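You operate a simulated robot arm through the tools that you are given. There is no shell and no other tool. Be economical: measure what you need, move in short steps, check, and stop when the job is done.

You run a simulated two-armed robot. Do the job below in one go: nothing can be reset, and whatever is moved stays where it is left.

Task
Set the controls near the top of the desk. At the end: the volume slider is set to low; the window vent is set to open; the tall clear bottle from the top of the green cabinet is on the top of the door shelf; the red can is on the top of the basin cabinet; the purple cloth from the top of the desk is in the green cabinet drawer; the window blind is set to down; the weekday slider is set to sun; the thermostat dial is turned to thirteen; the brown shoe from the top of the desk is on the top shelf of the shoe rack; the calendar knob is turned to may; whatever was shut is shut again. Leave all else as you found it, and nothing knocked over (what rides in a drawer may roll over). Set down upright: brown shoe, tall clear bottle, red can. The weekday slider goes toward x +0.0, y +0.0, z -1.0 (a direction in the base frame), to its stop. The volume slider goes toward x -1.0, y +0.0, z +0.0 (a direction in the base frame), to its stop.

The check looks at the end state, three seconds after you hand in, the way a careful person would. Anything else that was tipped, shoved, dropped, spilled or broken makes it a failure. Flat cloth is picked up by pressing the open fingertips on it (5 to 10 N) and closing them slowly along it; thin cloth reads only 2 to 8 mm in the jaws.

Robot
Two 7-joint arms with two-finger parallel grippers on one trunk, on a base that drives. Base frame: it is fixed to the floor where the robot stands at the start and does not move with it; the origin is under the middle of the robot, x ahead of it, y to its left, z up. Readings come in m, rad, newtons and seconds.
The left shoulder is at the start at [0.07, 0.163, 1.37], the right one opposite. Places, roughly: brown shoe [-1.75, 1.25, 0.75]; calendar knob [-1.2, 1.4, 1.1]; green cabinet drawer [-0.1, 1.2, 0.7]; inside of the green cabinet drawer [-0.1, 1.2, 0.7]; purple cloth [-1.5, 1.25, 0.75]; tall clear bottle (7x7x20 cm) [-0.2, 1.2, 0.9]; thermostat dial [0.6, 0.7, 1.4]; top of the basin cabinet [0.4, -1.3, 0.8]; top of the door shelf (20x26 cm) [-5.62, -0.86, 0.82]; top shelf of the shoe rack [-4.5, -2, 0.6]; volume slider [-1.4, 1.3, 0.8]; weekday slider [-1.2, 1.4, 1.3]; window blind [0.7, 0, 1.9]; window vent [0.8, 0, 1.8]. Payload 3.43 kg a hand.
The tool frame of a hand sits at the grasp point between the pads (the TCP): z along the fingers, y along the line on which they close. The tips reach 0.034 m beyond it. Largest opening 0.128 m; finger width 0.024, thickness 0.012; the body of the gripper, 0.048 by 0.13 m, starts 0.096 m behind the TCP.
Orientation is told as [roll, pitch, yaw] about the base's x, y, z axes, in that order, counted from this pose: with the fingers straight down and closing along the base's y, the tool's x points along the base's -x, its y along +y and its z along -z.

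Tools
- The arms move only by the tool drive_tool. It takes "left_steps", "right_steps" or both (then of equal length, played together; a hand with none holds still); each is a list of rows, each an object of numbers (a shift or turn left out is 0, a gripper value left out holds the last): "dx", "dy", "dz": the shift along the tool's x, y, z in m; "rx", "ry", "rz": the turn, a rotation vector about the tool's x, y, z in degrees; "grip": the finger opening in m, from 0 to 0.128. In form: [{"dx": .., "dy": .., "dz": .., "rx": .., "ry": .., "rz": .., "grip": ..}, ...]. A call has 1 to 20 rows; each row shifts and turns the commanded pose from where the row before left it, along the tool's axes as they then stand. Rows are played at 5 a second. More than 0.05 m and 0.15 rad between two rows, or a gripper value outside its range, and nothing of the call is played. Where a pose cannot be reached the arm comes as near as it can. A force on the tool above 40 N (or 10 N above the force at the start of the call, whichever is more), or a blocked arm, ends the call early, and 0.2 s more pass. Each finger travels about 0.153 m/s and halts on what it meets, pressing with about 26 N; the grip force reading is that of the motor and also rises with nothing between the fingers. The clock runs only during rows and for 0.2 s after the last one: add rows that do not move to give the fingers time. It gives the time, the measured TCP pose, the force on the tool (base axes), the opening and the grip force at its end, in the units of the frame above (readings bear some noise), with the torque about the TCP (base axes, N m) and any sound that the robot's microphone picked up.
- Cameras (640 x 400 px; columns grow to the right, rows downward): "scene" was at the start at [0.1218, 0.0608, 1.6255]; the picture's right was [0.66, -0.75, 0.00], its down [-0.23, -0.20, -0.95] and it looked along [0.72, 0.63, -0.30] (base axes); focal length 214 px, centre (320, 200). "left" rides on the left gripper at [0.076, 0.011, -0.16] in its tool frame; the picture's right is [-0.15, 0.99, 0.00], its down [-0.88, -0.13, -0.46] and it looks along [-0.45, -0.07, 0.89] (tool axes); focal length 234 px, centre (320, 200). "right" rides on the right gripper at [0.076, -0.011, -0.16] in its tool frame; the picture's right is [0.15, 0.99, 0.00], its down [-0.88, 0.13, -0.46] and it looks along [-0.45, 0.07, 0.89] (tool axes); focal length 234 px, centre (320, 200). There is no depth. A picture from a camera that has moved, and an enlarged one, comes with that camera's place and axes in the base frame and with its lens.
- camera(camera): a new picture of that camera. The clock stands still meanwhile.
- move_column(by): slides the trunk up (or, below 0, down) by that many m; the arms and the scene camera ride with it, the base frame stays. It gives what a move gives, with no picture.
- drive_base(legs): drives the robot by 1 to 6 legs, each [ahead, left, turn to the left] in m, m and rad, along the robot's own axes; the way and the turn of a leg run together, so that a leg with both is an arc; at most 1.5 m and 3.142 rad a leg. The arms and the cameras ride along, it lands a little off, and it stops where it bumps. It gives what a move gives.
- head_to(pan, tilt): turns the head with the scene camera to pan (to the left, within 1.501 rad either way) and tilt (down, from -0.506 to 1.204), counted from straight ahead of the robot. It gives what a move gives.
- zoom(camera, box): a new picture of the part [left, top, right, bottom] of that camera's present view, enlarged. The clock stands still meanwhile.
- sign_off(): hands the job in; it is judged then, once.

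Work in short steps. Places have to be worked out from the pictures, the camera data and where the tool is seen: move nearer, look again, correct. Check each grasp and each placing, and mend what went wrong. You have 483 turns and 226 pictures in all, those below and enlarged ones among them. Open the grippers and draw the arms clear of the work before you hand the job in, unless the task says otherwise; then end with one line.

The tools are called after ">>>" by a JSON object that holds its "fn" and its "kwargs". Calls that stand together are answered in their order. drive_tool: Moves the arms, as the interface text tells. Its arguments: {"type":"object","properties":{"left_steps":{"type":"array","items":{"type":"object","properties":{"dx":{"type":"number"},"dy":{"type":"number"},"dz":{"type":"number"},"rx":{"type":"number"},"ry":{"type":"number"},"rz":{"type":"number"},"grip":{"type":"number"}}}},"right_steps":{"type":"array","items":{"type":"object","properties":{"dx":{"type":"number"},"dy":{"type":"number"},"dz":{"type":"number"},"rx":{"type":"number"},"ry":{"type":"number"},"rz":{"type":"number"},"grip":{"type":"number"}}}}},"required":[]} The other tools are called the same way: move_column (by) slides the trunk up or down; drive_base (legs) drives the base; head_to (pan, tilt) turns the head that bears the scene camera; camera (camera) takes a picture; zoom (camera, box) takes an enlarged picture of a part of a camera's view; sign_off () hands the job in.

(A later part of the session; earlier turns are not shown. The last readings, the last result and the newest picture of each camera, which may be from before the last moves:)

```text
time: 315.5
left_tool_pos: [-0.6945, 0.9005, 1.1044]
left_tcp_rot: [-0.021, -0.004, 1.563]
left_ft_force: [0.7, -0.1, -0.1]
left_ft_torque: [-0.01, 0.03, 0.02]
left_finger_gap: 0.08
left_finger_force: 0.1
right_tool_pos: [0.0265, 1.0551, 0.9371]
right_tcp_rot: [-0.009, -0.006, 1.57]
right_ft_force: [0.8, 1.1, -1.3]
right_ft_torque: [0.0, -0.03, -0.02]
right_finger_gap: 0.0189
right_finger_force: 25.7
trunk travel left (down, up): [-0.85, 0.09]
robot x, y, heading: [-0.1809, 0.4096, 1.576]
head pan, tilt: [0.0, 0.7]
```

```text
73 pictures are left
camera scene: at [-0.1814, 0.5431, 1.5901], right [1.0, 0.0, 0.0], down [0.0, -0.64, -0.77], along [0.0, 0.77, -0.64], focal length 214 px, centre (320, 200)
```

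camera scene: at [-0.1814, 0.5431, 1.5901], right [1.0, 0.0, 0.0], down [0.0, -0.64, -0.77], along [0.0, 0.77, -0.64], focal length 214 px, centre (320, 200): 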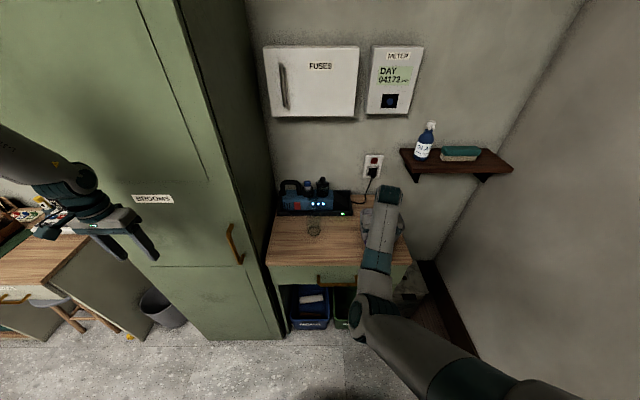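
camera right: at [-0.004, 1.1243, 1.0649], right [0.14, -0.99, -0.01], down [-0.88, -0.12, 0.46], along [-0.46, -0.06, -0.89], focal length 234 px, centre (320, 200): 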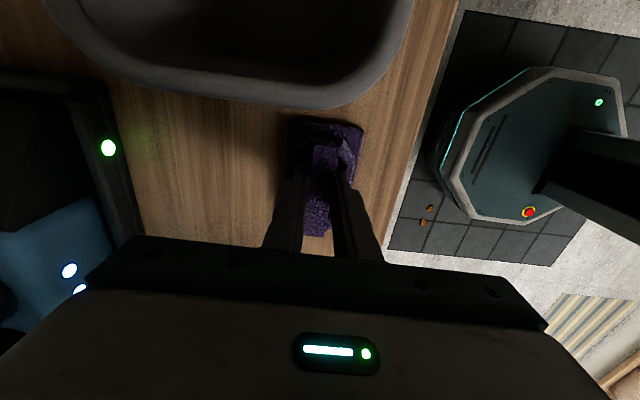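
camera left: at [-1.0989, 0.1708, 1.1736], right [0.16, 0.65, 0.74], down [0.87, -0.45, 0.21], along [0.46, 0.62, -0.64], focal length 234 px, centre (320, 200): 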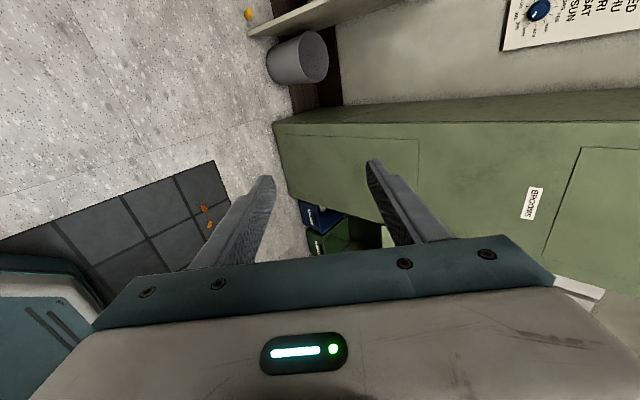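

I raise the hand before moving over the top, then go above the spot [-0.12, 1.14] and look.

>>> {"fn": "drive_tool", "kwargs": {"right_steps": [{"dz": -0.045}, {"dz": -0.045}, {"dy": 0.045}, {"dy": 0.045}, {"dy": 0.045}, {"dy": 0.015, "dx": -0.03}, {"dx": -0.045}, {"dx": -0.012}, {}]}}

>>> {"fn": "camera", "kwargs": {"camera": "right"}}

>>> {"fn": "camera", "kwargs": {"camera": "scene"}}

```text
time: 316.9
left_tool_pos: [-0.6952, 0.8999, 1.1039]
left_tcp_rot: [-0.022, -0.004, 1.562]
left_ft_force: [0.1, 1.0, 0.4]
left_ft_torque: [-0.02, 0.02, 0.03]
left_finger_gap: 0.08
left_finger_force: 0.0
right_tool_pos: [-0.0554, 1.118, 1.0002]
right_tcp_rot: [-0.063, -0.031, 1.527]
right_ft_force: [-2.9, -7.3, 21.5]
right_ft_torque: [0.5, -0.41, -0.12]
right_finger_gap: 0.019
right_finger_force: 25.8
right hand out of reach, approached as far as the arm can: row 1, 2, 3, 4, 5
trunk travel left (down, up): [-0.85, 0.09]
robot x, y, heading: [-0.1838, 0.4117, 1.573]
head pan, tilt: [0.0, 0.7]
stopped in row 6 (right hand): the force on the tool passed its limit (the readings are from after the stop); the commanded pose is now the measured one
```

```text
72 pictures are left
camera right: at [-0.0569, 1.0388, 1.1575], right [-0.99, -0.1, -0.07], down [-0.12, 0.87, 0.47], along [0.01, 0.48, -0.88], focal length 234 px, centre (320, 200)
```

right: 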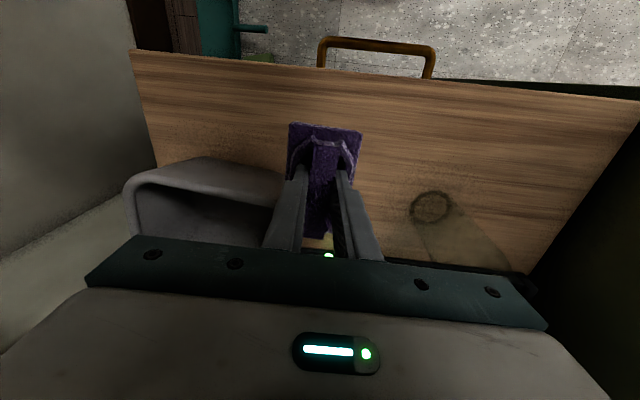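

```text
71 pictures are left
camera scene: at [-0.1837, 0.5406, 1.5903], right [1.0, 0.0, 0.0], down [0.0, -0.64, -0.77], along [0.0, 0.77, -0.64], focal length 214 px, centre (320, 200)
```

scene: 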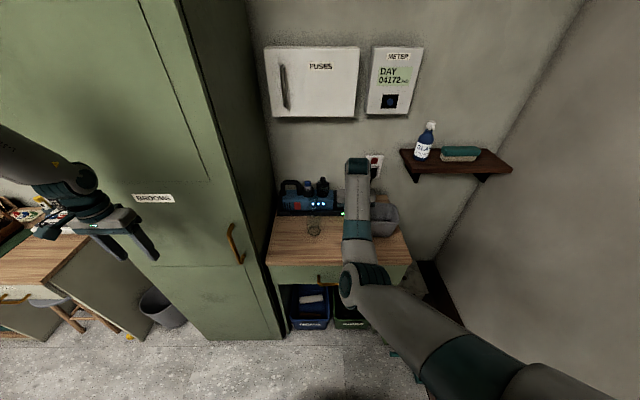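

I touched something (likely the bucket). I pull back toward me and up, then check the bucket.

>>> {"fn": "drive_tool", "kwargs": {"right_steps": [{"dz": -0.03}, {"dz": -0.03}, {"dx": 0.03}, {"dx": 0.03}, {"dz": -0.03}, {}]}}

>>> {"fn": "zoom", "kwargs": {"camera": "scene", "box": [250, 160, 430, 295]}}

>>> {"fn": "camera", "kwargs": {"camera": "right"}}

```text
time: 318.4
left_tool_pos: [-0.6921, 0.9014, 1.1033]
left_tcp_rot: [-0.017, -0.001, 1.561]
left_ft_force: [0.3, 0.6, 0.7]
left_ft_torque: [0.0, 0.03, -0.02]
left_finger_gap: 0.0798
left_finger_force: 0.1
right_tool_pos: [-0.0177, 1.1251, 1.0338]
right_tcp_rot: [-0.092, -0.029, 1.498]
right_ft_force: [-0.9, -0.5, 0.3]
right_ft_torque: [0.01, 0.01, 0.0]
right_finger_gap: 0.0189
right_finger_force: 26.1
right hand out of reach, approached as far as the arm can: row 2, 3, 4, 5
trunk travel left (down, up): [-0.85, 0.09]
robot x, y, heading: [-0.1816, 0.4118, 1.579]
head pan, tilt: [0.0, 0.7]
stopped in row 6 (right hand): the arm was blocked; the commanded pose is now the measured one
```

```text
2.96 times, centred on (340, 228) of scene
camera zoom: at [-0.1804, 0.5438, 1.59], right [1.0, 0.0, 0.0], down [0.0, -0.64, -0.76], along [0.0, 0.76, -0.64], focal length 636 px, centre (261, 118)
```

zoom: 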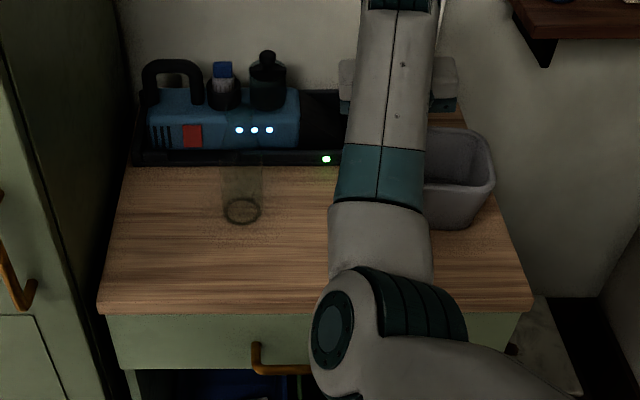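

```text
69 pictures are left
camera right: at [-0.0266, 1.047, 1.1907], right [-0.99, -0.07, -0.1], down [-0.11, 0.88, 0.47], along [0.05, 0.47, -0.88], focal length 234 px, centre (320, 200)
```

right: 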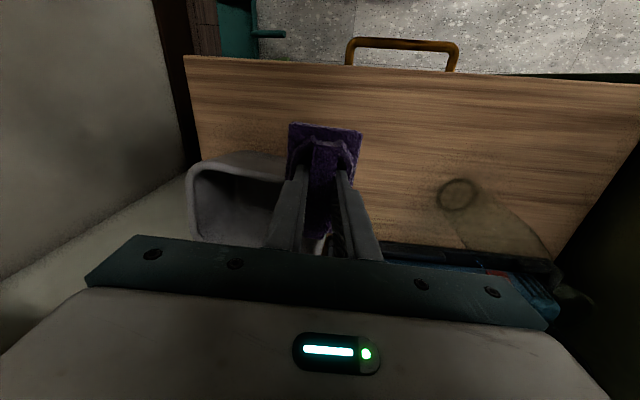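

The forward elbow meets the cabinet front. I back the base off and re-establish an elbow-out posture in free space.

>>> {"fn": "drive_base", "kwargs": {"legs": [[-0.5, 0.2, 0]]}}

>>> {"fn": "drive_tool", "kwargs": {"right_steps": [{"dy": -0.045}, {"dy": -0.045}, {"dy": -0.045}, {"dy": -0.045}, {"dy": -0.045}, {"dy": -0.045}, {"dy": -0.045}, {"dx": 0.04}, {"dx": 0.04}, {"dx": 0.04}, {"dx": 0.04}, {"dx": 0.04}, {}]}}

>>> {"fn": "camera", "kwargs": {"camera": "scene"}}

```text
time: 321.6
left_tool_pos: [-0.8892, 0.3902, 1.1045]
left_tcp_rot: [-0.019, -0.002, 1.567]
left_ft_force: [0.5, 0.1, 0.5]
left_ft_torque: [0.02, 0.02, 0.0]
left_finger_gap: 0.08
left_finger_force: 0.1
right_tool_pos: [-0.2171, 0.6182, 1.0326]
right_tcp_rot: [-0.092, -0.027, 1.503]
right_ft_force: [0.4, -0.5, -0.3]
right_ft_torque: [0.01, 0.0, -0.01]
right_finger_gap: 0.0189
right_finger_force: 26.0
trunk travel left (down, up): [-0.85, 0.09]
robot x, y, heading: [-0.3734, -0.0994, 1.582]
head pan, tilt: [0.0, 0.7]
```

```text
time: 324.4
left_tool_pos: [-0.8885, 0.3895, 1.1039]
left_tcp_rot: [-0.017, -0.001, 1.568]
left_ft_force: [-0.9, 0.2, 0.1]
left_ft_torque: [0.0, -0.01, -0.02]
left_finger_gap: 0.0799
left_finger_force: 0.0
right_tool_pos: [0.0815, 0.3954, 1.0549]
right_tcp_rot: [-0.093, -0.025, 1.502]
right_ft_force: [0.3, -0.1, -1.2]
right_ft_torque: [0.01, 0.02, 0.02]
right_finger_gap: 0.019
right_finger_force: 25.7
trunk travel left (down, up): [-0.85, 0.09]
robot x, y, heading: [-0.3739, -0.0998, 1.577]
head pan, tilt: [0.0, 0.7]
```

```text
68 pictures are left
camera scene: at [-0.3746, 0.0351, 1.5899], right [1.0, 0.01, 0.0], down [0.01, -0.64, -0.76], along [-0.01, 0.76, -0.64], focal length 214 px, centre (320, 200)
```

scene: 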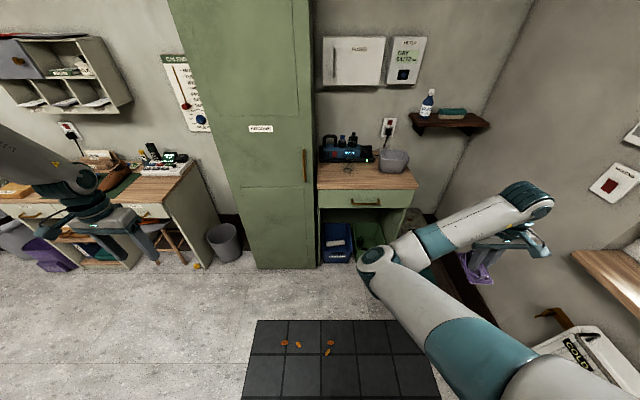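

The elbow is on the inner side. I'll reset it: back up, point the tool forward, extend the arm straight in free space, roll it about its axis, and bend again.

>>> {"fn": "drive_base", "kwargs": {"legs": [[-0.25, 0, 0]]}}

>>> {"fn": "drive_tool", "kwargs": {"right_steps": [{"dx": -0.045}, {"dx": -0.045}, {"dx": -0.045}, {"ry": -8.2}, {"ry": -8.2}, {"ry": -8.2}, {"ry": -8.2}, {"ry": -8.2}, {"ry": -8.2}, {"ry": -8.2}, {"ry": -8.2}, {"ry": -8.2}, {"ry": -8.2}, {"ry": -8}, {"dz": 0.045}, {"dz": 0.045}, {"dz": 0.045}, {"dz": 0.045}, {"dz": 0.045}, {}]}}

```text
time: 326.2
left_tool_pos: [-0.8873, 0.1358, 1.1035]
left_tcp_rot: [-0.019, -0.003, 1.566]
left_ft_force: [0.4, -0.4, 0.1]
left_ft_torque: [0.0, 0.02, 0.0]
left_finger_gap: 0.08
left_finger_force: 0.2
right_tool_pos: [0.0839, 0.1434, 1.0553]
right_tcp_rot: [-0.094, -0.027, 1.505]
right_ft_force: [-0.1, 0.5, 1.0]
right_ft_torque: [0.03, 0.01, -0.03]
right_finger_gap: 0.0192
right_finger_force: 25.9
trunk travel left (down, up): [-0.85, 0.09]
robot x, y, heading: [-0.3732, -0.3532, 1.582]
head pan, tilt: [0.0, 0.7]
```

```text
time: 330.4
left_tool_pos: [-0.8856, 0.1351, 1.1043]
left_tcp_rot: [-0.018, -0.003, 1.568]
left_ft_force: [0.2, 0.4, 0.3]
left_ft_torque: [0.03, 0.04, -0.05]
left_finger_gap: 0.0803
left_finger_force: 0.0
right_tool_pos: [0.1118, 0.5009, 1.0652]
right_tcp_rot: [-1.862, -1.473, -2.918]
right_ft_force: [-0.1, 0.3, -1.7]
right_ft_torque: [0.0, -0.01, -0.01]
right_finger_gap: 0.0188
right_finger_force: 25.7
trunk travel left (down, up): [-0.85, 0.09]
robot x, y, heading: [-0.3772, -0.3516, 1.58]
head pan, tilt: [0.0, 0.7]
```

>>> {"fn": "camera", "kwargs": {"camera": "scene"}}

```text
67 pictures are left
camera scene: at [-0.3728, -0.2211, 1.5901], right [1.0, 0.01, 0.0], down [0.01, -0.64, -0.77], along [-0.01, 0.77, -0.64], focal length 214 px, centre (320, 200)
```

scene: 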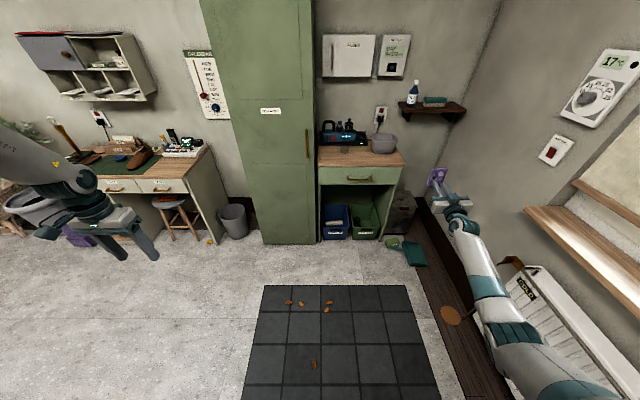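

I roll the wrist -90° here, then retract a little and look where the elbow goes.

>>> {"fn": "drive_tool", "kwargs": {"right_steps": [{"dz": 0.04}, {"rz": -8.2}, {"rz": -8.2}, {"rz": -8.2}, {"rz": -8.2}, {"rz": -8.2}, {"rz": -8.2}, {"rz": -8.2}, {"rz": -8.2}, {"rz": -8.2}, {"rz": -8.2}, {"rz": -8.2}, {"rz": -8.2}, {"dz": -0.045}, {"dz": -0.045}, {"dz": -0.045}, {"dz": -0.045}, {}]}}

>>> {"fn": "camera", "kwargs": {"camera": "scene"}}

```text
time: 334.2
left_tool_pos: [-0.888, 0.1359, 1.1036]
left_tcp_rot: [-0.019, -0.001, 1.568]
left_ft_force: [-0.1, 0.9, 0.5]
left_ft_torque: [-0.01, 0.01, 0.0]
left_finger_gap: 0.0799
left_finger_force: 0.1
right_tool_pos: [0.0985, 0.3612, 1.0599]
right_tcp_rot: [-1.599, 0.242, 3.068]
right_ft_force: [0.1, -1.3, -0.2]
right_ft_torque: [-0.03, 0.01, 0.0]
right_finger_gap: 0.0192
right_finger_force: 26.0
trunk travel left (down, up): [-0.85, 0.09]
robot x, y, heading: [-0.3701, -0.3521, 1.583]
head pan, tilt: [0.0, 0.7]
```

```text
66 pictures are left
camera scene: at [-0.3731, -0.2188, 1.5899], right [1.0, 0.01, 0.0], down [0.01, -0.64, -0.76], along [-0.01, 0.76, -0.64], focal length 214 px, centre (320, 200)
```

scene: 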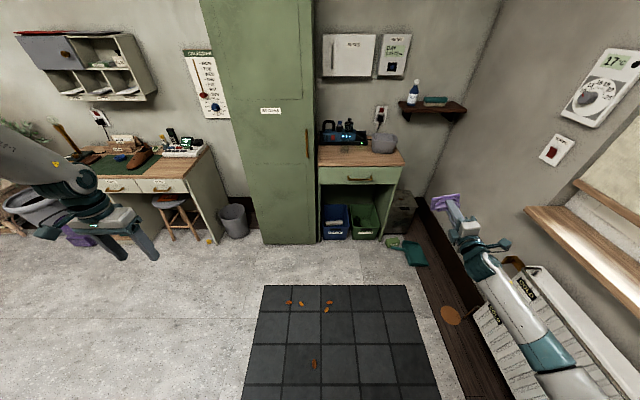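

The elbow is now on the outer side. I extend slightly, unroll the wrist, and turn the tool down again, checking the posture.

>>> {"fn": "drive_tool", "kwargs": {"right_steps": [{"rz": 8.2}, {"rz": 8.2}, {"rz": 8.2}, {"rz": 8.2}, {"rz": 8.2}, {"rz": 8.2}, {"rz": 8.2}, {"rz": 8.2}, {"rz": 8.2}, {"rz": 8.2}, {"rz": 8.2}, {"rz": 4}, {}]}}

>>> {"fn": "drive_tool", "kwargs": {"right_steps": [{"ry": 8.2}, {"ry": 8.2}, {"ry": 8.2}, {"ry": 8.2}, {"ry": 8.2}, {"ry": 8.2}, {"ry": 8.2}, {"ry": 8.2}, {"ry": 8.2}, {"ry": 8.2}, {"ry": 6}, {}]}}

>>> {"fn": "camera", "kwargs": {"camera": "scene"}}

```text
time: 337.0
left_tool_pos: [-0.8876, 0.1344, 1.1034]
left_tcp_rot: [-0.019, -0.002, 1.567]
left_ft_force: [0.3, 0.0, 0.5]
left_ft_torque: [-0.01, -0.05, -0.01]
left_finger_gap: 0.0802
left_finger_force: 0.1
right_tool_pos: [0.0988, 0.3616, 1.0624]
right_tcp_rot: [-1.735, -1.405, -3.045]
right_ft_force: [0.7, 0.3, -0.7]
right_ft_torque: [-0.03, -0.02, 0.0]
right_finger_gap: 0.0187
right_finger_force: 26.4
trunk travel left (down, up): [-0.85, 0.09]
robot x, y, heading: [-0.375, -0.3523, 1.577]
head pan, tilt: [0.0, 0.7]
```

```text
time: 339.6
left_tool_pos: [-0.8882, 0.134, 1.1046]
left_tcp_rot: [-0.018, -0.002, 1.568]
left_ft_force: [0.4, -0.2, -0.4]
left_ft_torque: [-0.01, 0.02, -0.01]
left_finger_gap: 0.0797
left_finger_force: 0.0
right_tool_pos: [0.0991, 0.3598, 1.0613]
right_tcp_rot: [-0.166, -0.06, 1.51]
right_ft_force: [0.3, 0.0, -0.6]
right_ft_torque: [0.0, -0.01, -0.03]
right_finger_gap: 0.019
right_finger_force: 26.4
trunk travel left (down, up): [-0.85, 0.09]
robot x, y, heading: [-0.3754, -0.3543, 1.579]
head pan, tilt: [0.0, 0.7]
```

```text
65 pictures are left
camera scene: at [-0.3725, -0.2203, 1.59], right [1.0, 0.01, 0.0], down [0.01, -0.64, -0.77], along [-0.01, 0.76, -0.64], focal length 214 px, centre (320, 200)
```

scene: 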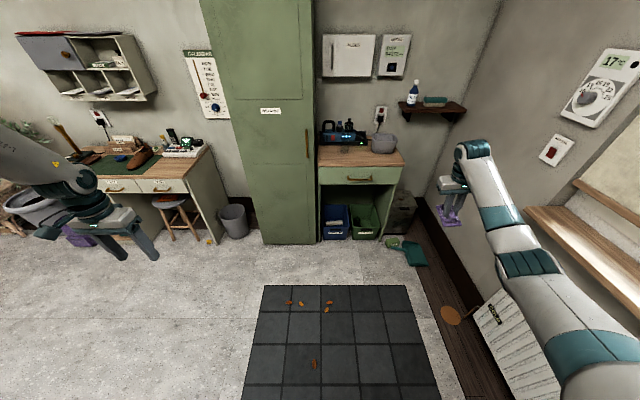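

Posture restored (elbow out). I square the tool and bring the hand inward.

>>> {"fn": "drive_tool", "kwargs": {"right_steps": [{"rx": -4.75, "ry": 1.55, "rz": -1.9}, {"rx": -4.75, "ry": 1.55, "rz": -1.9}, {"dy": 0.045}, {"dy": 0.045}, {"dy": 0.045}, {"dy": 0.045}, {"dy": 0.045}, {"dy": 0.045}, {"dy": 0.03}, {}]}}

>>> {"fn": "drive_base", "kwargs": {"legs": [[0.4, 0, -0.008], [0.4, -0.17, 0]]}}

>>> {"fn": "camera", "kwargs": {"camera": "scene"}}

```text
time: 341.8
left_tool_pos: [-0.8872, 0.1347, 1.1037]
left_tcp_rot: [-0.019, -0.003, 1.567]
left_ft_force: [-0.3, 0.2, 1.1]
left_ft_torque: [0.0, 0.01, 0.01]
left_finger_gap: 0.08
left_finger_force: 0.2
right_tool_pos: [-0.2018, 0.3604, 1.062]
right_tcp_rot: [-0.003, -0.003, 1.571]
right_ft_force: [-0.2, 0.0, 0.0]
right_ft_torque: [0.01, 0.0, 0.04]
right_finger_gap: 0.019
right_finger_force: 25.9
trunk travel left (down, up): [-0.85, 0.09]
robot x, y, heading: [-0.3768, -0.353, 1.577]
head pan, tilt: [0.0, 0.7]
```

```text
time: 346.7
left_tool_pos: [-0.7192, 0.9544, 1.105]
left_tcp_rot: [-0.019, -0.004, 1.561]
left_ft_force: [0.1, 0.3, 0.2]
left_ft_torque: [0.0, 0.01, 0.04]
left_finger_gap: 0.0798
left_finger_force: 0.1
right_tool_pos: [-0.0338, 1.1776, 1.0624]
right_tcp_rot: [-0.004, -0.005, 1.566]
right_ft_force: [-1.0, -0.1, 0.5]
right_ft_torque: [0.0, 0.0, 0.03]
right_finger_gap: 0.0191
right_finger_force: 25.9
trunk travel left (down, up): [-0.85, 0.09]
robot x, y, heading: [-0.2079, 0.4633, 1.575]
head pan, tilt: [0.0, 0.7]
```

```text
64 pictures are left
camera scene: at [-0.2067, 0.5968, 1.5901], right [1.0, 0.0, 0.0], down [0.0, -0.64, -0.77], along [0.0, 0.77, -0.64], focal length 214 px, centre (320, 200)
```

scene: 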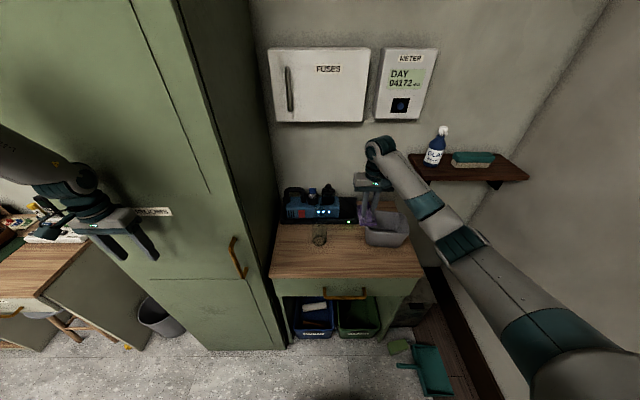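

Good. I move over the free spot and lower the cloth.

>>> {"fn": "drive_tool", "kwargs": {"right_steps": [{"dy": 0.043, "dx": 0.019}, {"dy": 0.043, "dx": 0.019}, {"dz": 0.045}, {"dz": 0.045}, {"dz": 0.04}, {}]}}

>>> {"fn": "camera", "kwargs": {"camera": "right"}}

```text
time: 348.1
left_tool_pos: [-0.7179, 0.9553, 1.1044]
left_tcp_rot: [-0.019, -0.001, 1.561]
left_ft_force: [-0.6, 0.2, 0.2]
left_ft_torque: [0.0, 0.02, -0.01]
left_finger_gap: 0.08
left_finger_force: 0.2
right_tool_pos: [-0.1194, 1.1408, 0.931]
right_tcp_rot: [-0.002, -0.003, 1.565]
right_ft_force: [-0.1, 0.0, 0.3]
right_ft_torque: [-0.01, -0.01, 0.03]
right_finger_gap: 0.0189
right_finger_force: 25.9
trunk travel left (down, up): [-0.85, 0.09]
robot x, y, heading: [-0.2057, 0.4667, 1.575]
head pan, tilt: [0.0, 0.7]
```

```text
63 pictures are left
camera right: at [-0.1083, 1.0663, 1.09], right [-0.99, -0.14, 0.0], down [-0.13, 0.88, 0.46], along [-0.06, 0.45, -0.89], focal length 234 px, centre (320, 200)
```

right: 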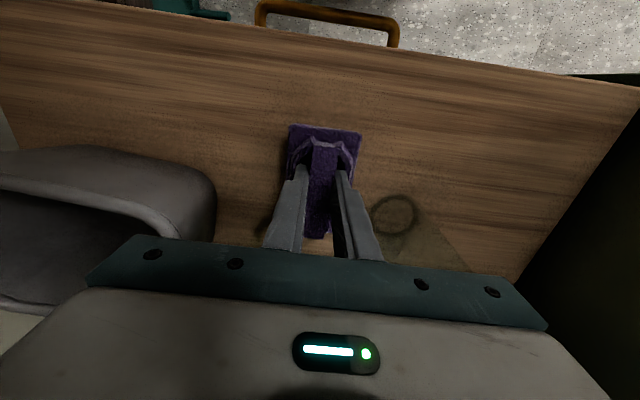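

Clear of the bottle. Lower until contact.

>>> {"fn": "drive_tool", "kwargs": {"right_steps": [{"dz": 0.03}, {"dz": 0.02}, {"dz": 0.01}, {"dz": 0.006}, {"dz": 0.006}, {}]}}

```text
time: 348.6
left_tool_pos: [-0.7182, 0.9535, 1.1044]
left_tcp_rot: [-0.018, -0.003, 1.561]
left_ft_force: [-0.6, -0.1, -0.2]
left_ft_torque: [-0.05, 0.01, 0.0]
left_finger_gap: 0.0801
left_finger_force: 0.1
right_tool_pos: [-0.1207, 1.1428, 0.9067]
right_tcp_rot: [-0.001, -0.015, 1.567]
right_ft_force: [0.2, -7.7, 14.9]
right_ft_torque: [-0.56, -0.12, -0.03]
right_finger_gap: 0.019
right_finger_force: 26.0
trunk travel left (down, up): [-0.85, 0.09]
robot x, y, heading: [-0.2034, 0.4612, 1.575]
head pan, tilt: [0.0, 0.7]
stopped in row 2 (right hand): the force on the tool passed its limit (the readings are from after the stop); the commanded pose is now the measured one
```

Contact at TCP 0.907, so this top is at z≈0.865 — and the bottle at about [-0.207, 1.187] is quite close. I open narrowly and rise straight.

>>> {"fn": "drive_tool", "kwargs": {"right_steps": [{"grip": 0.028}, {"grip": 0.035}, {}, {"dz": -0.02}, {"dz": -0.04}, {"dz": -0.045}, {"dz": -0.045}, {"dx": 0.04}, {"dx": 0.04}, {}]}}

>>> {"fn": "camera", "kwargs": {"camera": "right"}}

>>> {"fn": "zoom", "kwargs": {"camera": "scene", "box": [250, 160, 430, 310]}}

```text
time: 350.8
left_tool_pos: [-0.7181, 0.9576, 1.1026]
left_tcp_rot: [-0.017, -0.002, 1.561]
left_ft_force: [-0.6, -0.5, -0.1]
left_ft_torque: [-0.04, 0.01, -0.02]
left_finger_gap: 0.0801
left_finger_force: 0.1
right_tool_pos: [-0.1219, 1.0635, 1.0525]
right_tcp_rot: [0.001, -0.009, 1.564]
right_ft_force: [-0.9, 1.2, 0.8]
right_ft_torque: [-0.02, 0.01, 0.0]
right_finger_gap: 0.0348
right_finger_force: 0.1
trunk travel left (down, up): [-0.85, 0.09]
robot x, y, heading: [-0.2074, 0.4648, 1.578]
head pan, tilt: [0.0, 0.7]
```

```text
62 pictures are left
camera right: at [-0.1098, 0.986, 1.2107], right [-0.99, -0.14, 0.0], down [-0.13, 0.88, 0.46], along [-0.06, 0.46, -0.89], focal length 234 px, centre (320, 200)
```

right: 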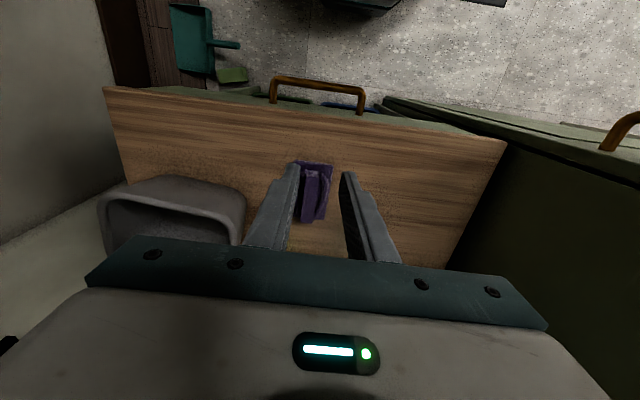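

```text
2.67 times, centred on (340, 235) of scene
camera zoom: at [-0.2064, 0.5994, 1.5899], right [1.0, 0.0, 0.0], down [0.0, -0.64, -0.76], along [0.0, 0.76, -0.64], focal length 572 px, centre (267, 107)
```

zoom: 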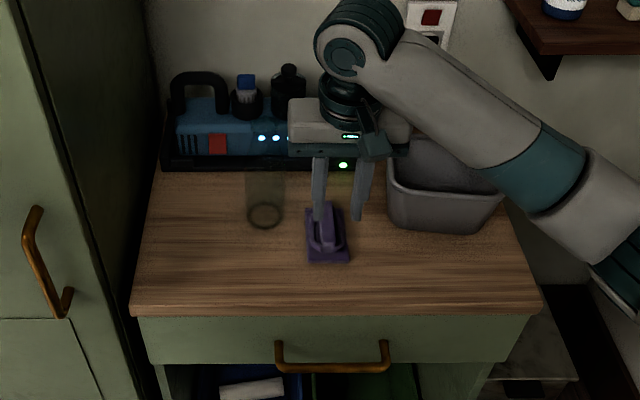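

The cloth rests on top, bottle untouched. Handle bar is at about [-0.105, 1.00, 0.74]. I back off, lower the trunk, and turn the right hand forward with fingers closing vertically.

>>> {"fn": "drive_base", "kwargs": {"legs": [[-0.3, 0, 0]]}}

>>> {"fn": "drive_tool", "kwargs": {"right_steps": [{"dy": -0.03, "grip": 0.06}, {"ry": -8.2}, {"ry": -8.2}, {"ry": -8.2}, {"ry": -8.2}, {"ry": -8.2}, {"ry": -8.2}, {"ry": -8.2}, {"ry": -8.2}, {"ry": -8.2}, {"ry": -8.2}, {"ry": -8}, {}]}}

>>> {"fn": "drive_tool", "kwargs": {"right_steps": [{"rz": -8.2}, {"rz": -8.2}, {"rz": -8.2}, {"rz": -8.2}, {"rz": -8.2}, {"rz": -8.2}, {"rz": -8.2}, {"rz": -8.2}, {"rz": -8.2}, {"rz": -8.2}, {"rz": -8}, {}]}}

>>> {"fn": "move_column", "kwargs": {"by": -0.35}}

>>> {"fn": "camera", "kwargs": {"camera": "scene"}}

```text
time: 352.8
left_tool_pos: [-0.7177, 0.661, 1.1025]
left_tcp_rot: [-0.02, 0.001, 1.563]
left_ft_force: [0.2, 1.0, -0.4]
left_ft_torque: [-0.04, -0.01, 0.0]
left_finger_gap: 0.0803
left_finger_force: 0.2
right_tool_pos: [-0.1225, 0.7667, 1.0527]
right_tcp_rot: [0.0, -0.009, 1.567]
right_ft_force: [0.5, -0.2, 0.0]
right_ft_torque: [-0.02, -0.01, -0.01]
right_finger_gap: 0.0348
right_finger_force: 0.1
trunk travel left (down, up): [-0.85, 0.09]
robot x, y, heading: [-0.2033, 0.1654, 1.58]
head pan, tilt: [0.0, 0.7]
```

```text
time: 355.6
left_tool_pos: [-0.717, 0.6596, 1.104]
left_tcp_rot: [-0.018, -0.002, 1.562]
left_ft_force: [0.1, 0.0, 0.2]
left_ft_torque: [0.01, 0.03, 0.04]
left_finger_gap: 0.0801
left_finger_force: 0.0
right_tool_pos: [-0.09, 0.7658, 1.053]
right_tcp_rot: [3.132, -1.561, -1.564]
right_ft_force: [-0.2, 0.3, -0.3]
right_ft_torque: [0.03, 0.01, -0.02]
right_finger_gap: 0.0599
right_finger_force: 0.0
trunk travel left (down, up): [-0.85, 0.09]
robot x, y, heading: [-0.2031, 0.1655, 1.572]
head pan, tilt: [0.0, 0.7]
```

```text
time: 358.2
left_tool_pos: [-0.7174, 0.6581, 1.1034]
left_tcp_rot: [-0.019, -0.002, 1.562]
left_ft_force: [0.1, -1.3, -0.6]
left_ft_torque: [-0.01, 0.01, 0.01]
left_finger_gap: 0.08
left_finger_force: 0.0
right_tool_pos: [-0.0909, 0.7658, 1.0527]
right_tcp_rot: [-1.583, 0.003, 3.139]
right_ft_force: [-0.8, 0.0, 0.0]
right_ft_torque: [0.0, 0.02, 0.0]
right_finger_gap: 0.0601
right_finger_force: 0.0
trunk travel left (down, up): [-0.85, 0.09]
robot x, y, heading: [-0.2051, 0.1645, 1.578]
head pan, tilt: [0.0, 0.7]
```

```text
time: 361.6
left_tool_pos: [-0.7184, 0.6585, 0.7524]
left_tcp_rot: [-0.018, 0.0, 1.561]
left_ft_force: [0.4, -0.6, -1.1]
left_ft_torque: [0.0, -0.01, 0.03]
left_finger_gap: 0.0799
left_finger_force: 0.1
right_tool_pos: [-0.0906, 0.7658, 0.7022]
right_tcp_rot: [-1.58, -0.001, 3.137]
right_ft_force: [-0.4, 0.4, 0.3]
right_ft_torque: [0.01, 0.0, 0.01]
right_finger_gap: 0.0602
right_finger_force: 0.0
trunk travel left (down, up): [-0.5, 0.44]
robot x, y, heading: [-0.2049, 0.1657, 1.571]
head pan, tilt: [0.0, 0.7]
```

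```text
60 pictures are left
camera scene: at [-0.2049, 0.3013, 1.24], right [1.0, 0.0, 0.0], down [0.0, -0.64, -0.76], along [0.0, 0.76, -0.64], focal length 214 px, centre (320, 200)
```

scene: 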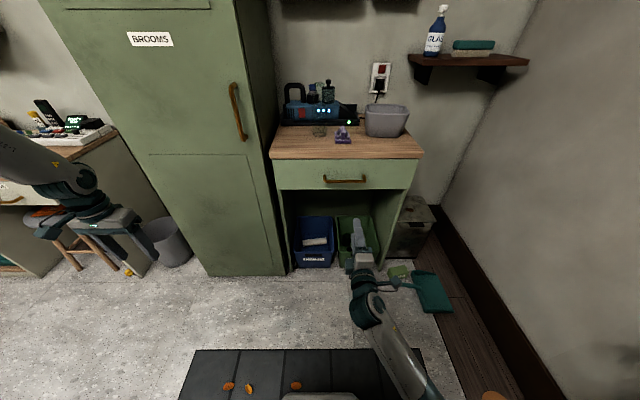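

Good. Handle estimated at z≈0.75. I raise 5 cm, advance, and look with the hand camera.

>>> {"fn": "drive_tool", "kwargs": {"right_steps": [{"dy": -0.047}, {"dz": 0.045}, {"dz": 0.045}, {}]}}

>>> {"fn": "camera", "kwargs": {"camera": "right"}}

```text
time: 362.6
left_tool_pos: [-0.7182, 0.6588, 0.7538]
left_tcp_rot: [-0.02, -0.001, 1.561]
left_ft_force: [0.6, 0.7, -0.1]
left_ft_torque: [-0.04, -0.03, 0.03]
left_finger_gap: 0.0799
left_finger_force: 0.0
right_tool_pos: [-0.0916, 0.8567, 0.7491]
right_tcp_rot: [-1.581, -0.003, 3.139]
right_ft_force: [-0.7, 0.4, -0.1]
right_ft_torque: [0.0, 0.0, -0.02]
right_finger_gap: 0.0598
right_finger_force: 0.0
trunk travel left (down, up): [-0.5, 0.44]
robot x, y, heading: [-0.2088, 0.1673, 1.579]
head pan, tilt: [0.0, 0.7]
```

```text
59 pictures are left
camera right: at [-0.016, 0.6974, 0.758], right [0.15, 0.01, -0.99], down [-0.88, -0.45, -0.13], along [-0.45, 0.89, -0.06], focal length 234 px, centre (320, 200)
```

right: 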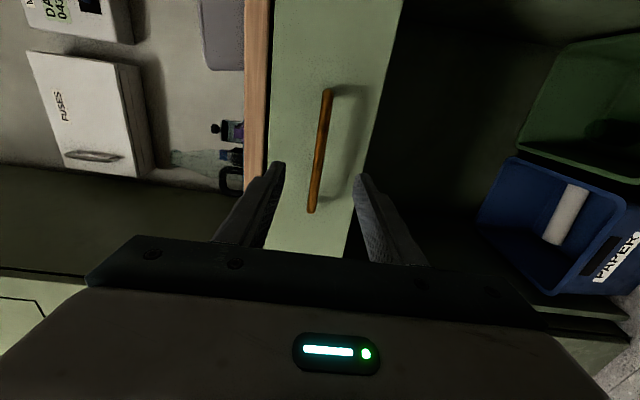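

The bar is centered between the fingers. I advance and grip.

>>> {"fn": "drive_tool", "kwargs": {"right_steps": [{"dz": 0.045}, {"dz": 0.045}, {"dz": 0.032}, {}, {"grip": 0.03}, {"grip": 0.01}, {"grip": 0.005}, {}]}}

>>> {"fn": "camera", "kwargs": {"camera": "right"}}

```text
time: 364.4
left_tool_pos: [-0.7174, 0.6585, 0.7542]
left_tcp_rot: [-0.019, -0.002, 1.56]
left_ft_force: [0.7, -0.3, -0.3]
left_ft_torque: [0.02, 0.0, 0.0]
left_finger_gap: 0.08
left_finger_force: 0.0
right_tool_pos: [-0.0892, 0.9767, 0.7496]
right_tcp_rot: [-1.581, -0.001, 3.138]
right_ft_force: [-0.6, 0.3, -3.0]
right_ft_torque: [-0.03, 0.01, -0.12]
right_finger_gap: 0.0135
right_finger_force: 44.9
trunk travel left (down, up): [-0.5, 0.44]
robot x, y, heading: [-0.205, 0.1648, 1.573]
head pan, tilt: [0.0, 0.7]
```

```text
58 pictures are left
camera right: at [-0.0136, 0.8175, 0.7588], right [0.15, 0.01, -0.99], down [-0.88, -0.45, -0.13], along [-0.45, 0.89, -0.06], focal length 234 px, centre (320, 200)
```

right: 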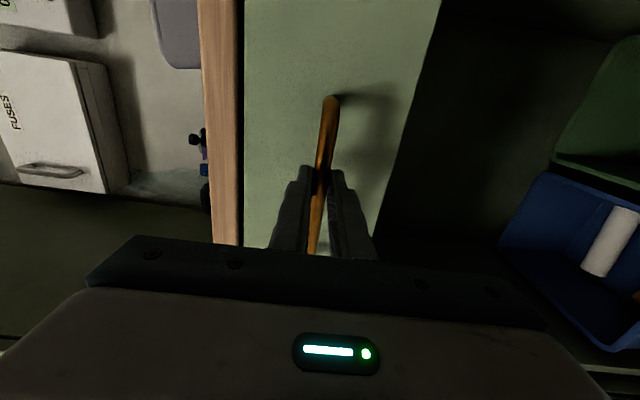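

Handle gripped (13.5 mm). I open the drawer by driving back 0.2 m.

>>> {"fn": "drive_base", "kwargs": {"legs": [[-0.2, 0, 0]]}}

>>> {"fn": "camera", "kwargs": {"camera": "scene"}}

```text
time: 366.0
left_tool_pos: [-0.7161, 0.4587, 0.7543]
left_tcp_rot: [-0.018, -0.001, 1.565]
left_ft_force: [0.2, -0.3, 0.5]
left_ft_torque: [0.01, -0.01, 0.02]
left_finger_gap: 0.0801
left_finger_force: 0.1
right_tool_pos: [-0.0881, 0.7757, 0.7497]
right_tcp_rot: [-1.582, 0.001, 3.137]
right_ft_force: [9.4, 1.4, -4.2]
right_ft_torque: [-0.06, -0.14, -0.79]
right_finger_gap: 0.0138
right_finger_force: 45.0
trunk travel left (down, up): [-0.5, 0.44]
robot x, y, heading: [-0.2061, -0.0367, 1.577]
head pan, tilt: [0.0, 0.7]
```

```text
57 pictures are left
camera scene: at [-0.2028, 0.101, 1.24], right [1.0, 0.01, 0.0], down [0.0, -0.64, -0.76], along [-0.01, 0.76, -0.64], focal length 214 px, centre (320, 200)
```

scene: 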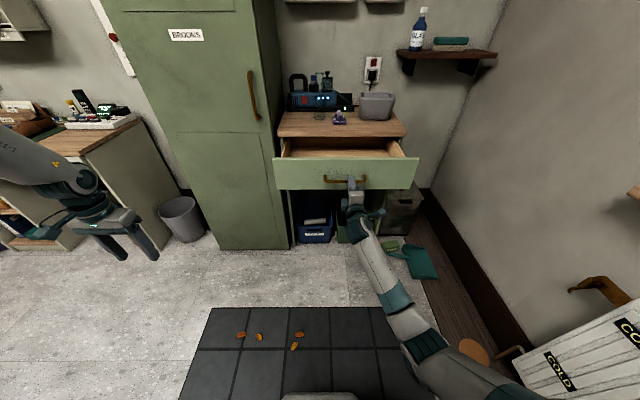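

The drawer is open and empty. I release, back out, unroll, raise the trunk, and turn the tool down.

>>> {"fn": "drive_tool", "kwargs": {"right_steps": [{"grip": 0.03}, {"grip": 0.045}, {"dz": -0.045}, {"dz": -0.045}, {}]}}

>>> {"fn": "move_column", "kwargs": {"by": 0.35}}

>>> {"fn": "drive_tool", "kwargs": {"right_steps": [{"rz": 8.2}, {"rz": 8.2}, {"rz": 8.2}, {"rz": 8.2}, {"rz": 8.2}, {"rz": 8.2}, {"rz": 8.2}, {"rz": 8.2}, {"rz": 8.2}, {"rz": 8.2}, {"rz": 8}, {}]}}

>>> {"fn": "drive_tool", "kwargs": {"right_steps": [{"ry": 8.2}, {"ry": 8.2}, {"ry": 8.2}, {"ry": 8.2}, {"ry": 8.2}, {"ry": 8.2}, {"ry": 8.2}, {"ry": 8.2}, {"ry": 8.2}, {"ry": 8.2}, {"ry": 8}, {}]}}

```text
time: 367.2
left_tool_pos: [-0.7168, 0.4595, 0.7529]
left_tcp_rot: [-0.019, -0.002, 1.564]
left_ft_force: [-0.3, -0.3, 0.4]
left_ft_torque: [-0.03, 0.02, 0.0]
left_finger_gap: 0.0799
left_finger_force: 0.0
right_tool_pos: [-0.0914, 0.6857, 0.7493]
right_tcp_rot: [-1.58, 0.001, 3.138]
right_ft_force: [-1.4, -0.1, 0.2]
right_ft_torque: [0.03, 0.04, 0.01]
right_finger_gap: 0.0453
right_finger_force: 0.1
trunk travel left (down, up): [-0.5, 0.44]
robot x, y, heading: [-0.2037, -0.0325, 1.576]
head pan, tilt: [0.0, 0.7]
```

```text
time: 370.6
left_tool_pos: [-0.7172, 0.4584, 1.1042]
left_tcp_rot: [-0.019, -0.001, 1.564]
left_ft_force: [-0.5, -0.6, -0.1]
left_ft_torque: [-0.02, 0.01, 0.0]
left_finger_gap: 0.0804
left_finger_force: 0.1
right_tool_pos: [-0.0899, 0.6864, 1.099]
right_tcp_rot: [-1.579, 0.0, 3.138]
right_ft_force: [0.7, 0.1, -0.2]
right_ft_torque: [0.0, -0.01, 0.02]
right_finger_gap: 0.045
right_finger_force: 0.2
trunk travel left (down, up): [-0.85, 0.09]
robot x, y, heading: [-0.2083, -0.0313, 1.577]
head pan, tilt: [0.0, 0.7]
```

```text
time: 373.4
left_tool_pos: [-0.7171, 0.4572, 1.1044]
left_tcp_rot: [-0.021, -0.001, 1.564]
left_ft_force: [0.2, 1.0, -0.3]
left_ft_torque: [0.02, 0.0, 0.0]
left_finger_gap: 0.08
left_finger_force: 0.2
right_tool_pos: [-0.04, 0.6848, 1.0775]
right_tcp_rot: [-1.573, -1.444, 3.119]
right_ft_force: [-0.8, -0.7, 0.5]
right_ft_torque: [-0.01, 0.01, 0.01]
right_finger_gap: 0.0449
right_finger_force: 0.0
trunk travel left (down, up): [-0.85, 0.09]
robot x, y, heading: [-0.202, -0.0355, 1.577]
head pan, tilt: [0.0, 0.7]
stopped in row 12 (right hand): the arm was blocked; the commanded pose is now the measured one
```

```text
time: 376.0
left_tool_pos: [-0.7174, 0.4568, 1.1042]
left_tcp_rot: [-0.02, 0.0, 1.565]
left_ft_force: [-0.3, -0.3, -0.4]
left_ft_torque: [0.04, -0.01, -0.01]
left_finger_gap: 0.0801
left_finger_force: 0.1
right_tool_pos: [-0.0357, 0.6944, 1.0732]
right_tcp_rot: [-0.129, -0.002, 1.54]
right_ft_force: [-0.5, 0.0, 0.2]
right_ft_torque: [0.02, -0.04, 0.02]
right_finger_gap: 0.0452
right_finger_force: 0.1
right hand out of reach, approached as far as the arm can: row 11
trunk travel left (down, up): [-0.85, 0.09]
robot x, y, heading: [-0.2085, -0.0375, 1.575]
head pan, tilt: [0.0, 0.7]
```

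I square the tool and drive forward to reach the cloth.

>>> {"fn": "drive_tool", "kwargs": {"right_steps": [{"rx": -7.4, "rz": -1.7}, {}]}}

>>> {"fn": "drive_base", "kwargs": {"legs": [[0.43, 0, 0]]}}

>>> {"fn": "camera", "kwargs": {"camera": "right"}}

>>> {"fn": "camera", "kwargs": {"camera": "scene"}}

```text
time: 376.6
left_tool_pos: [-0.7165, 0.4571, 1.1031]
left_tcp_rot: [-0.019, -0.001, 1.563]
left_ft_force: [-0.3, 0.2, 1.1]
left_ft_torque: [0.01, 0.0, -0.01]
left_finger_gap: 0.0801
left_finger_force: 0.1
right_tool_pos: [-0.0396, 0.6975, 1.0708]
right_tcp_rot: [0.004, 0.002, 1.578]
right_ft_force: [0.3, 0.0, 0.2]
right_ft_torque: [0.02, 0.0, 0.0]
right_finger_gap: 0.0451
right_finger_force: 0.0
right hand out of reach, approached as far as the arm can: row 1
trunk travel left (down, up): [-0.85, 0.09]
robot x, y, heading: [-0.2043, -0.0338, 1.578]
head pan, tilt: [0.0, 0.7]
```

```text
time: 379.3
left_tool_pos: [-0.7223, 0.8927, 1.1036]
left_tcp_rot: [-0.019, -0.004, 1.568]
left_ft_force: [0.2, -0.1, 1.3]
left_ft_torque: [0.02, -0.01, -0.02]
left_finger_gap: 0.0799
left_finger_force: 0.0
right_tool_pos: [-0.046, 1.1335, 1.0708]
right_tcp_rot: [0.005, 0.001, 1.58]
right_ft_force: [0.4, 0.1, -0.5]
right_ft_torque: [0.0, -0.02, 0.01]
right_finger_gap: 0.0452
right_finger_force: 0.1
trunk travel left (down, up): [-0.85, 0.09]
robot x, y, heading: [-0.2102, 0.4047, 1.581]
head pan, tilt: [0.0, 0.7]
```

```text
56 pictures are left
camera right: at [-0.0314, 1.0594, 1.2304], right [-0.99, -0.16, 0.0], down [-0.14, 0.88, 0.46], along [-0.07, 0.45, -0.89], focal length 234 px, centre (320, 200)
```

right: 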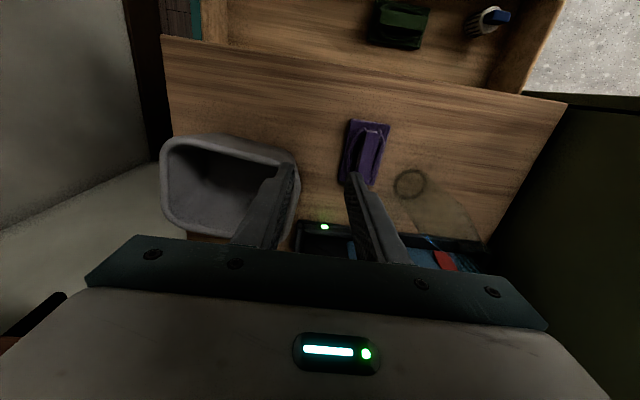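

```text
55 pictures are left
camera scene: at [-0.2079, 0.5366, 1.5902], right [1.0, 0.01, 0.0], down [0.01, -0.64, -0.77], along [-0.01, 0.77, -0.64], focal length 214 px, centre (320, 200)
```

scene: 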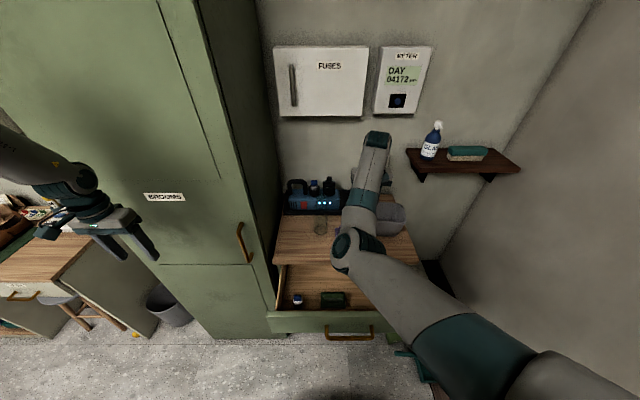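

The elbow flipped inward again when unrolling near the centre. I repeat the reset sequence with the hand far to the right, which gave the outward elbow before.

>>> {"fn": "drive_base", "kwargs": {"legs": [[-0.6, 0.1, -0.01]]}}

>>> {"fn": "drive_tool", "kwargs": {"right_steps": [{"dy": -0.045}, {"dy": -0.045}, {"dy": -0.045}, {"dy": -0.045}, {"dy": -0.045}, {"dy": -0.045}, {"dy": -0.045}, {"ry": -8.2}, {"ry": -8.2}, {"ry": -8.2}, {"ry": -8.2}, {"ry": -8.2}, {"ry": -8.2}, {"ry": -8.2}, {"ry": -8.2}, {"ry": -8.2}, {"ry": -8.2}, {"ry": -8}, {"dz": 0.045}, {"dz": 0.045}]}}

>>> {"fn": "drive_tool", "kwargs": {"right_steps": [{"dz": 0.045}, {"dz": 0.04}, {"rz": -8.2}, {"rz": -8.2}, {"rz": -8.2}, {"rz": -8.2}, {"rz": -8.2}, {"rz": -8.2}, {"rz": -8.2}, {"rz": -8.2}, {"rz": -8.2}, {"rz": -8.2}, {"rz": -8.2}, {"rz": -8.2}, {"dz": -0.045}, {"dz": -0.045}, {"dz": -0.045}, {"dz": -0.045}, {}]}}

>>> {"fn": "drive_tool", "kwargs": {"right_steps": [{"rz": 8.2}, {"rz": 8.2}, {"rz": 8.2}, {"rz": 8.2}, {"rz": 8.2}, {"rz": 8.2}, {"rz": 8.2}, {"rz": 8.2}, {"rz": 8.2}, {"rz": 8.2}, {"rz": 8.2}, {"rz": 4}, {}]}}

>>> {"fn": "drive_tool", "kwargs": {"right_steps": [{"ry": 8.2}, {"ry": 8.2}, {"ry": 8.2}, {"ry": 8.2}, {"ry": 8.2}, {"ry": 8.2}, {"ry": 8.2}, {"ry": 8.2}, {"ry": 8.2}, {"ry": 8.2}, {"ry": 6}, {}]}}

>>> {"fn": "camera", "kwargs": {"camera": "scene"}}

```text
time: 382.8
left_tool_pos: [-0.8117, 0.2938, 1.1034]
left_tcp_rot: [-0.019, -0.001, 1.553]
left_ft_force: [-0.2, 0.0, 0.2]
left_ft_torque: [0.01, -0.01, 0.01]
left_finger_gap: 0.0798
left_finger_force: 0.1
right_tool_pos: [-0.1313, 0.5256, 1.0697]
right_tcp_rot: [0.003, 0.003, 1.568]
right_ft_force: [0.4, 0.1, 0.0]
right_ft_torque: [0.01, -0.01, -0.02]
right_finger_gap: 0.045
right_finger_force: 0.1
trunk travel left (down, up): [-0.85, 0.09]
robot x, y, heading: [-0.3068, -0.2005, 1.568]
head pan, tilt: [0.0, 0.7]
```

```text
time: 387.0
left_tool_pos: [-0.8117, 0.294, 1.1023]
left_tcp_rot: [-0.018, -0.003, 1.553]
left_ft_force: [-0.6, -0.2, -0.4]
left_ft_torque: [-0.06, 0.02, 0.0]
left_finger_gap: 0.0799
left_finger_force: 0.1
right_tool_pos: [0.1854, 0.6155, 1.0665]
right_tcp_rot: [0.866, -1.564, 0.699]
right_ft_force: [0.9, 0.1, 0.2]
right_ft_torque: [0.08, -0.02, 0.0]
right_finger_gap: 0.0454
right_finger_force: 0.1
trunk travel left (down, up): [-0.85, 0.09]
robot x, y, heading: [-0.3046, -0.2049, 1.567]
head pan, tilt: [0.0, 0.7]
```

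```text
time: 391.0
left_tool_pos: [-0.8127, 0.2928, 1.1027]
left_tcp_rot: [-0.018, 0.0, 1.553]
left_ft_force: [0.0, 0.6, -0.4]
left_ft_torque: [-0.01, 0.01, -0.02]
left_finger_gap: 0.08
left_finger_force: 0.0
right_tool_pos: [0.1844, 0.5172, 1.0679]
right_tcp_rot: [-1.568, 0.144, 3.138]
right_ft_force: [-0.1, -0.4, 0.3]
right_ft_torque: [-0.02, 0.04, -0.02]
right_finger_gap: 0.0451
right_finger_force: 0.0
trunk travel left (down, up): [-0.85, 0.09]
robot x, y, heading: [-0.3036, -0.2051, 1.57]
head pan, tilt: [0.0, 0.7]
```

```text
time: 393.8
left_tool_pos: [-0.8122, 0.2923, 1.1037]
left_tcp_rot: [-0.019, -0.003, 1.553]
left_ft_force: [-0.8, -0.3, 0.6]
left_ft_torque: [0.0, 0.02, 0.01]
left_finger_gap: 0.0801
left_finger_force: 0.2
right_tool_pos: [0.1825, 0.5192, 1.07]
right_tcp_rot: [-1.54, -1.502, 3.106]
right_ft_force: [-0.4, 0.5, 0.3]
right_ft_torque: [-0.01, 0.04, 0.0]
right_finger_gap: 0.0453
right_finger_force: 0.1
trunk travel left (down, up): [-0.85, 0.09]
robot x, y, heading: [-0.3029, -0.2015, 1.565]
head pan, tilt: [0.0, 0.7]
```

```text
time: 396.4
left_tool_pos: [-0.8124, 0.2918, 1.1049]
left_tcp_rot: [-0.017, -0.002, 1.554]
left_ft_force: [-0.3, -0.6, -0.7]
left_ft_torque: [0.01, -0.01, 0.01]
left_finger_gap: 0.08
left_finger_force: 0.0
right_tool_pos: [0.1837, 0.5185, 1.0706]
right_tcp_rot: [-0.071, -0.031, 1.569]
right_ft_force: [-0.8, 0.8, 0.3]
right_ft_torque: [0.0, -0.01, 0.02]
right_finger_gap: 0.0449
right_finger_force: 0.0
trunk travel left (down, up): [-0.85, 0.09]
robot x, y, heading: [-0.3065, -0.2035, 1.565]
head pan, tilt: [0.0, 0.7]
```

```text
54 pictures are left
camera scene: at [-0.3019, -0.0699, 1.59], right [1.0, 0.0, 0.0], down [0.0, -0.64, -0.77], along [0.0, 0.77, -0.64], focal length 214 px, centre (320, 200)
```

scene: 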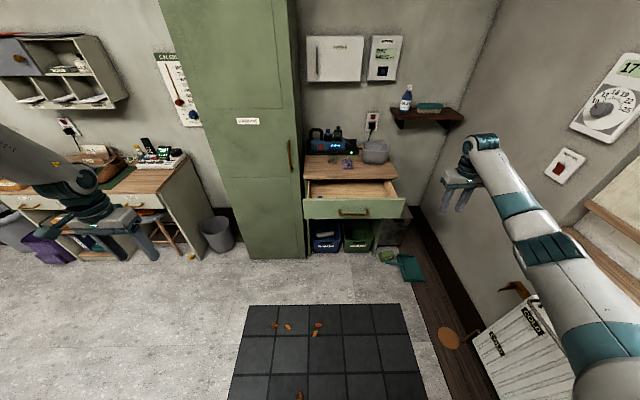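

Posture is good again. I square the tool, bring the hand inward, and drive up to the cabinet.

>>> {"fn": "drive_tool", "kwargs": {"right_steps": [{"rx": -4.1, "ry": 1.8}, {"dy": 0.045}, {"dy": 0.045}, {"dy": 0.045}, {"dy": 0.045}, {"dy": 0.045}, {"dy": 0.04}, {}]}}

>>> {"fn": "drive_base", "kwargs": {"legs": [[0.61, -0.08, 0.008]]}}

>>> {"fn": "camera", "kwargs": {"camera": "right"}}

```text
time: 398.2
left_tool_pos: [-0.8123, 0.2917, 1.1035]
left_tcp_rot: [-0.019, -0.001, 1.554]
left_ft_force: [0.7, 0.6, 0.5]
left_ft_torque: [-0.02, 0.0, -0.04]
left_finger_gap: 0.0801
left_finger_force: 0.0
right_tool_pos: [-0.0812, 0.5186, 1.0678]
right_tcp_rot: [0.001, -0.002, 1.567]
right_ft_force: [-0.1, -0.9, -0.8]
right_ft_torque: [-0.02, 0.01, 0.0]
right_finger_gap: 0.0449
right_finger_force: 0.1
trunk travel left (down, up): [-0.85, 0.09]
robot x, y, heading: [-0.3012, -0.2046, 1.564]
head pan, tilt: [0.0, 0.7]
```

```text
time: 401.6
left_tool_pos: [-0.7379, 0.8934, 1.1039]
left_tcp_rot: [-0.019, -0.004, 1.564]
left_ft_force: [-0.3, -1.0, 0.4]
left_ft_torque: [0.03, 0.04, 0.02]
left_finger_gap: 0.0797
left_finger_force: 0.0
right_tool_pos: [-0.0099, 1.1256, 1.0683]
right_tcp_rot: [0.001, -0.002, 1.577]
right_ft_force: [0.2, 1.2, -0.1]
right_ft_torque: [0.01, -0.02, -0.01]
right_finger_gap: 0.0449
right_finger_force: 0.1
trunk travel left (down, up): [-0.85, 0.09]
robot x, y, heading: [-0.2227, 0.3984, 1.579]
head pan, tilt: [0.0, 0.7]
```

```text
53 pictures are left
camera right: at [0.0032, 1.0507, 1.2267], right [-0.99, -0.15, 0.0], down [-0.14, 0.88, 0.46], along [-0.07, 0.45, -0.89], focal length 234 px, centre (320, 200)
```

right: 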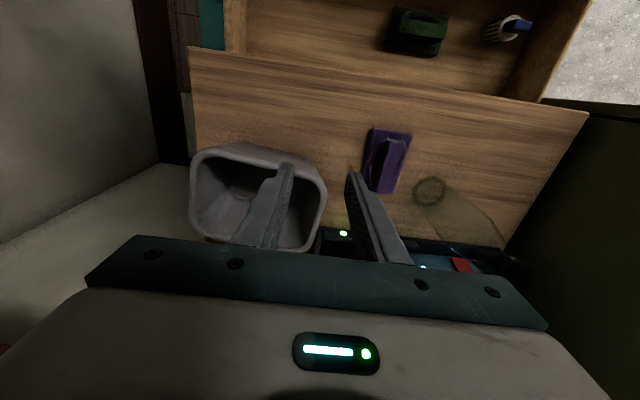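

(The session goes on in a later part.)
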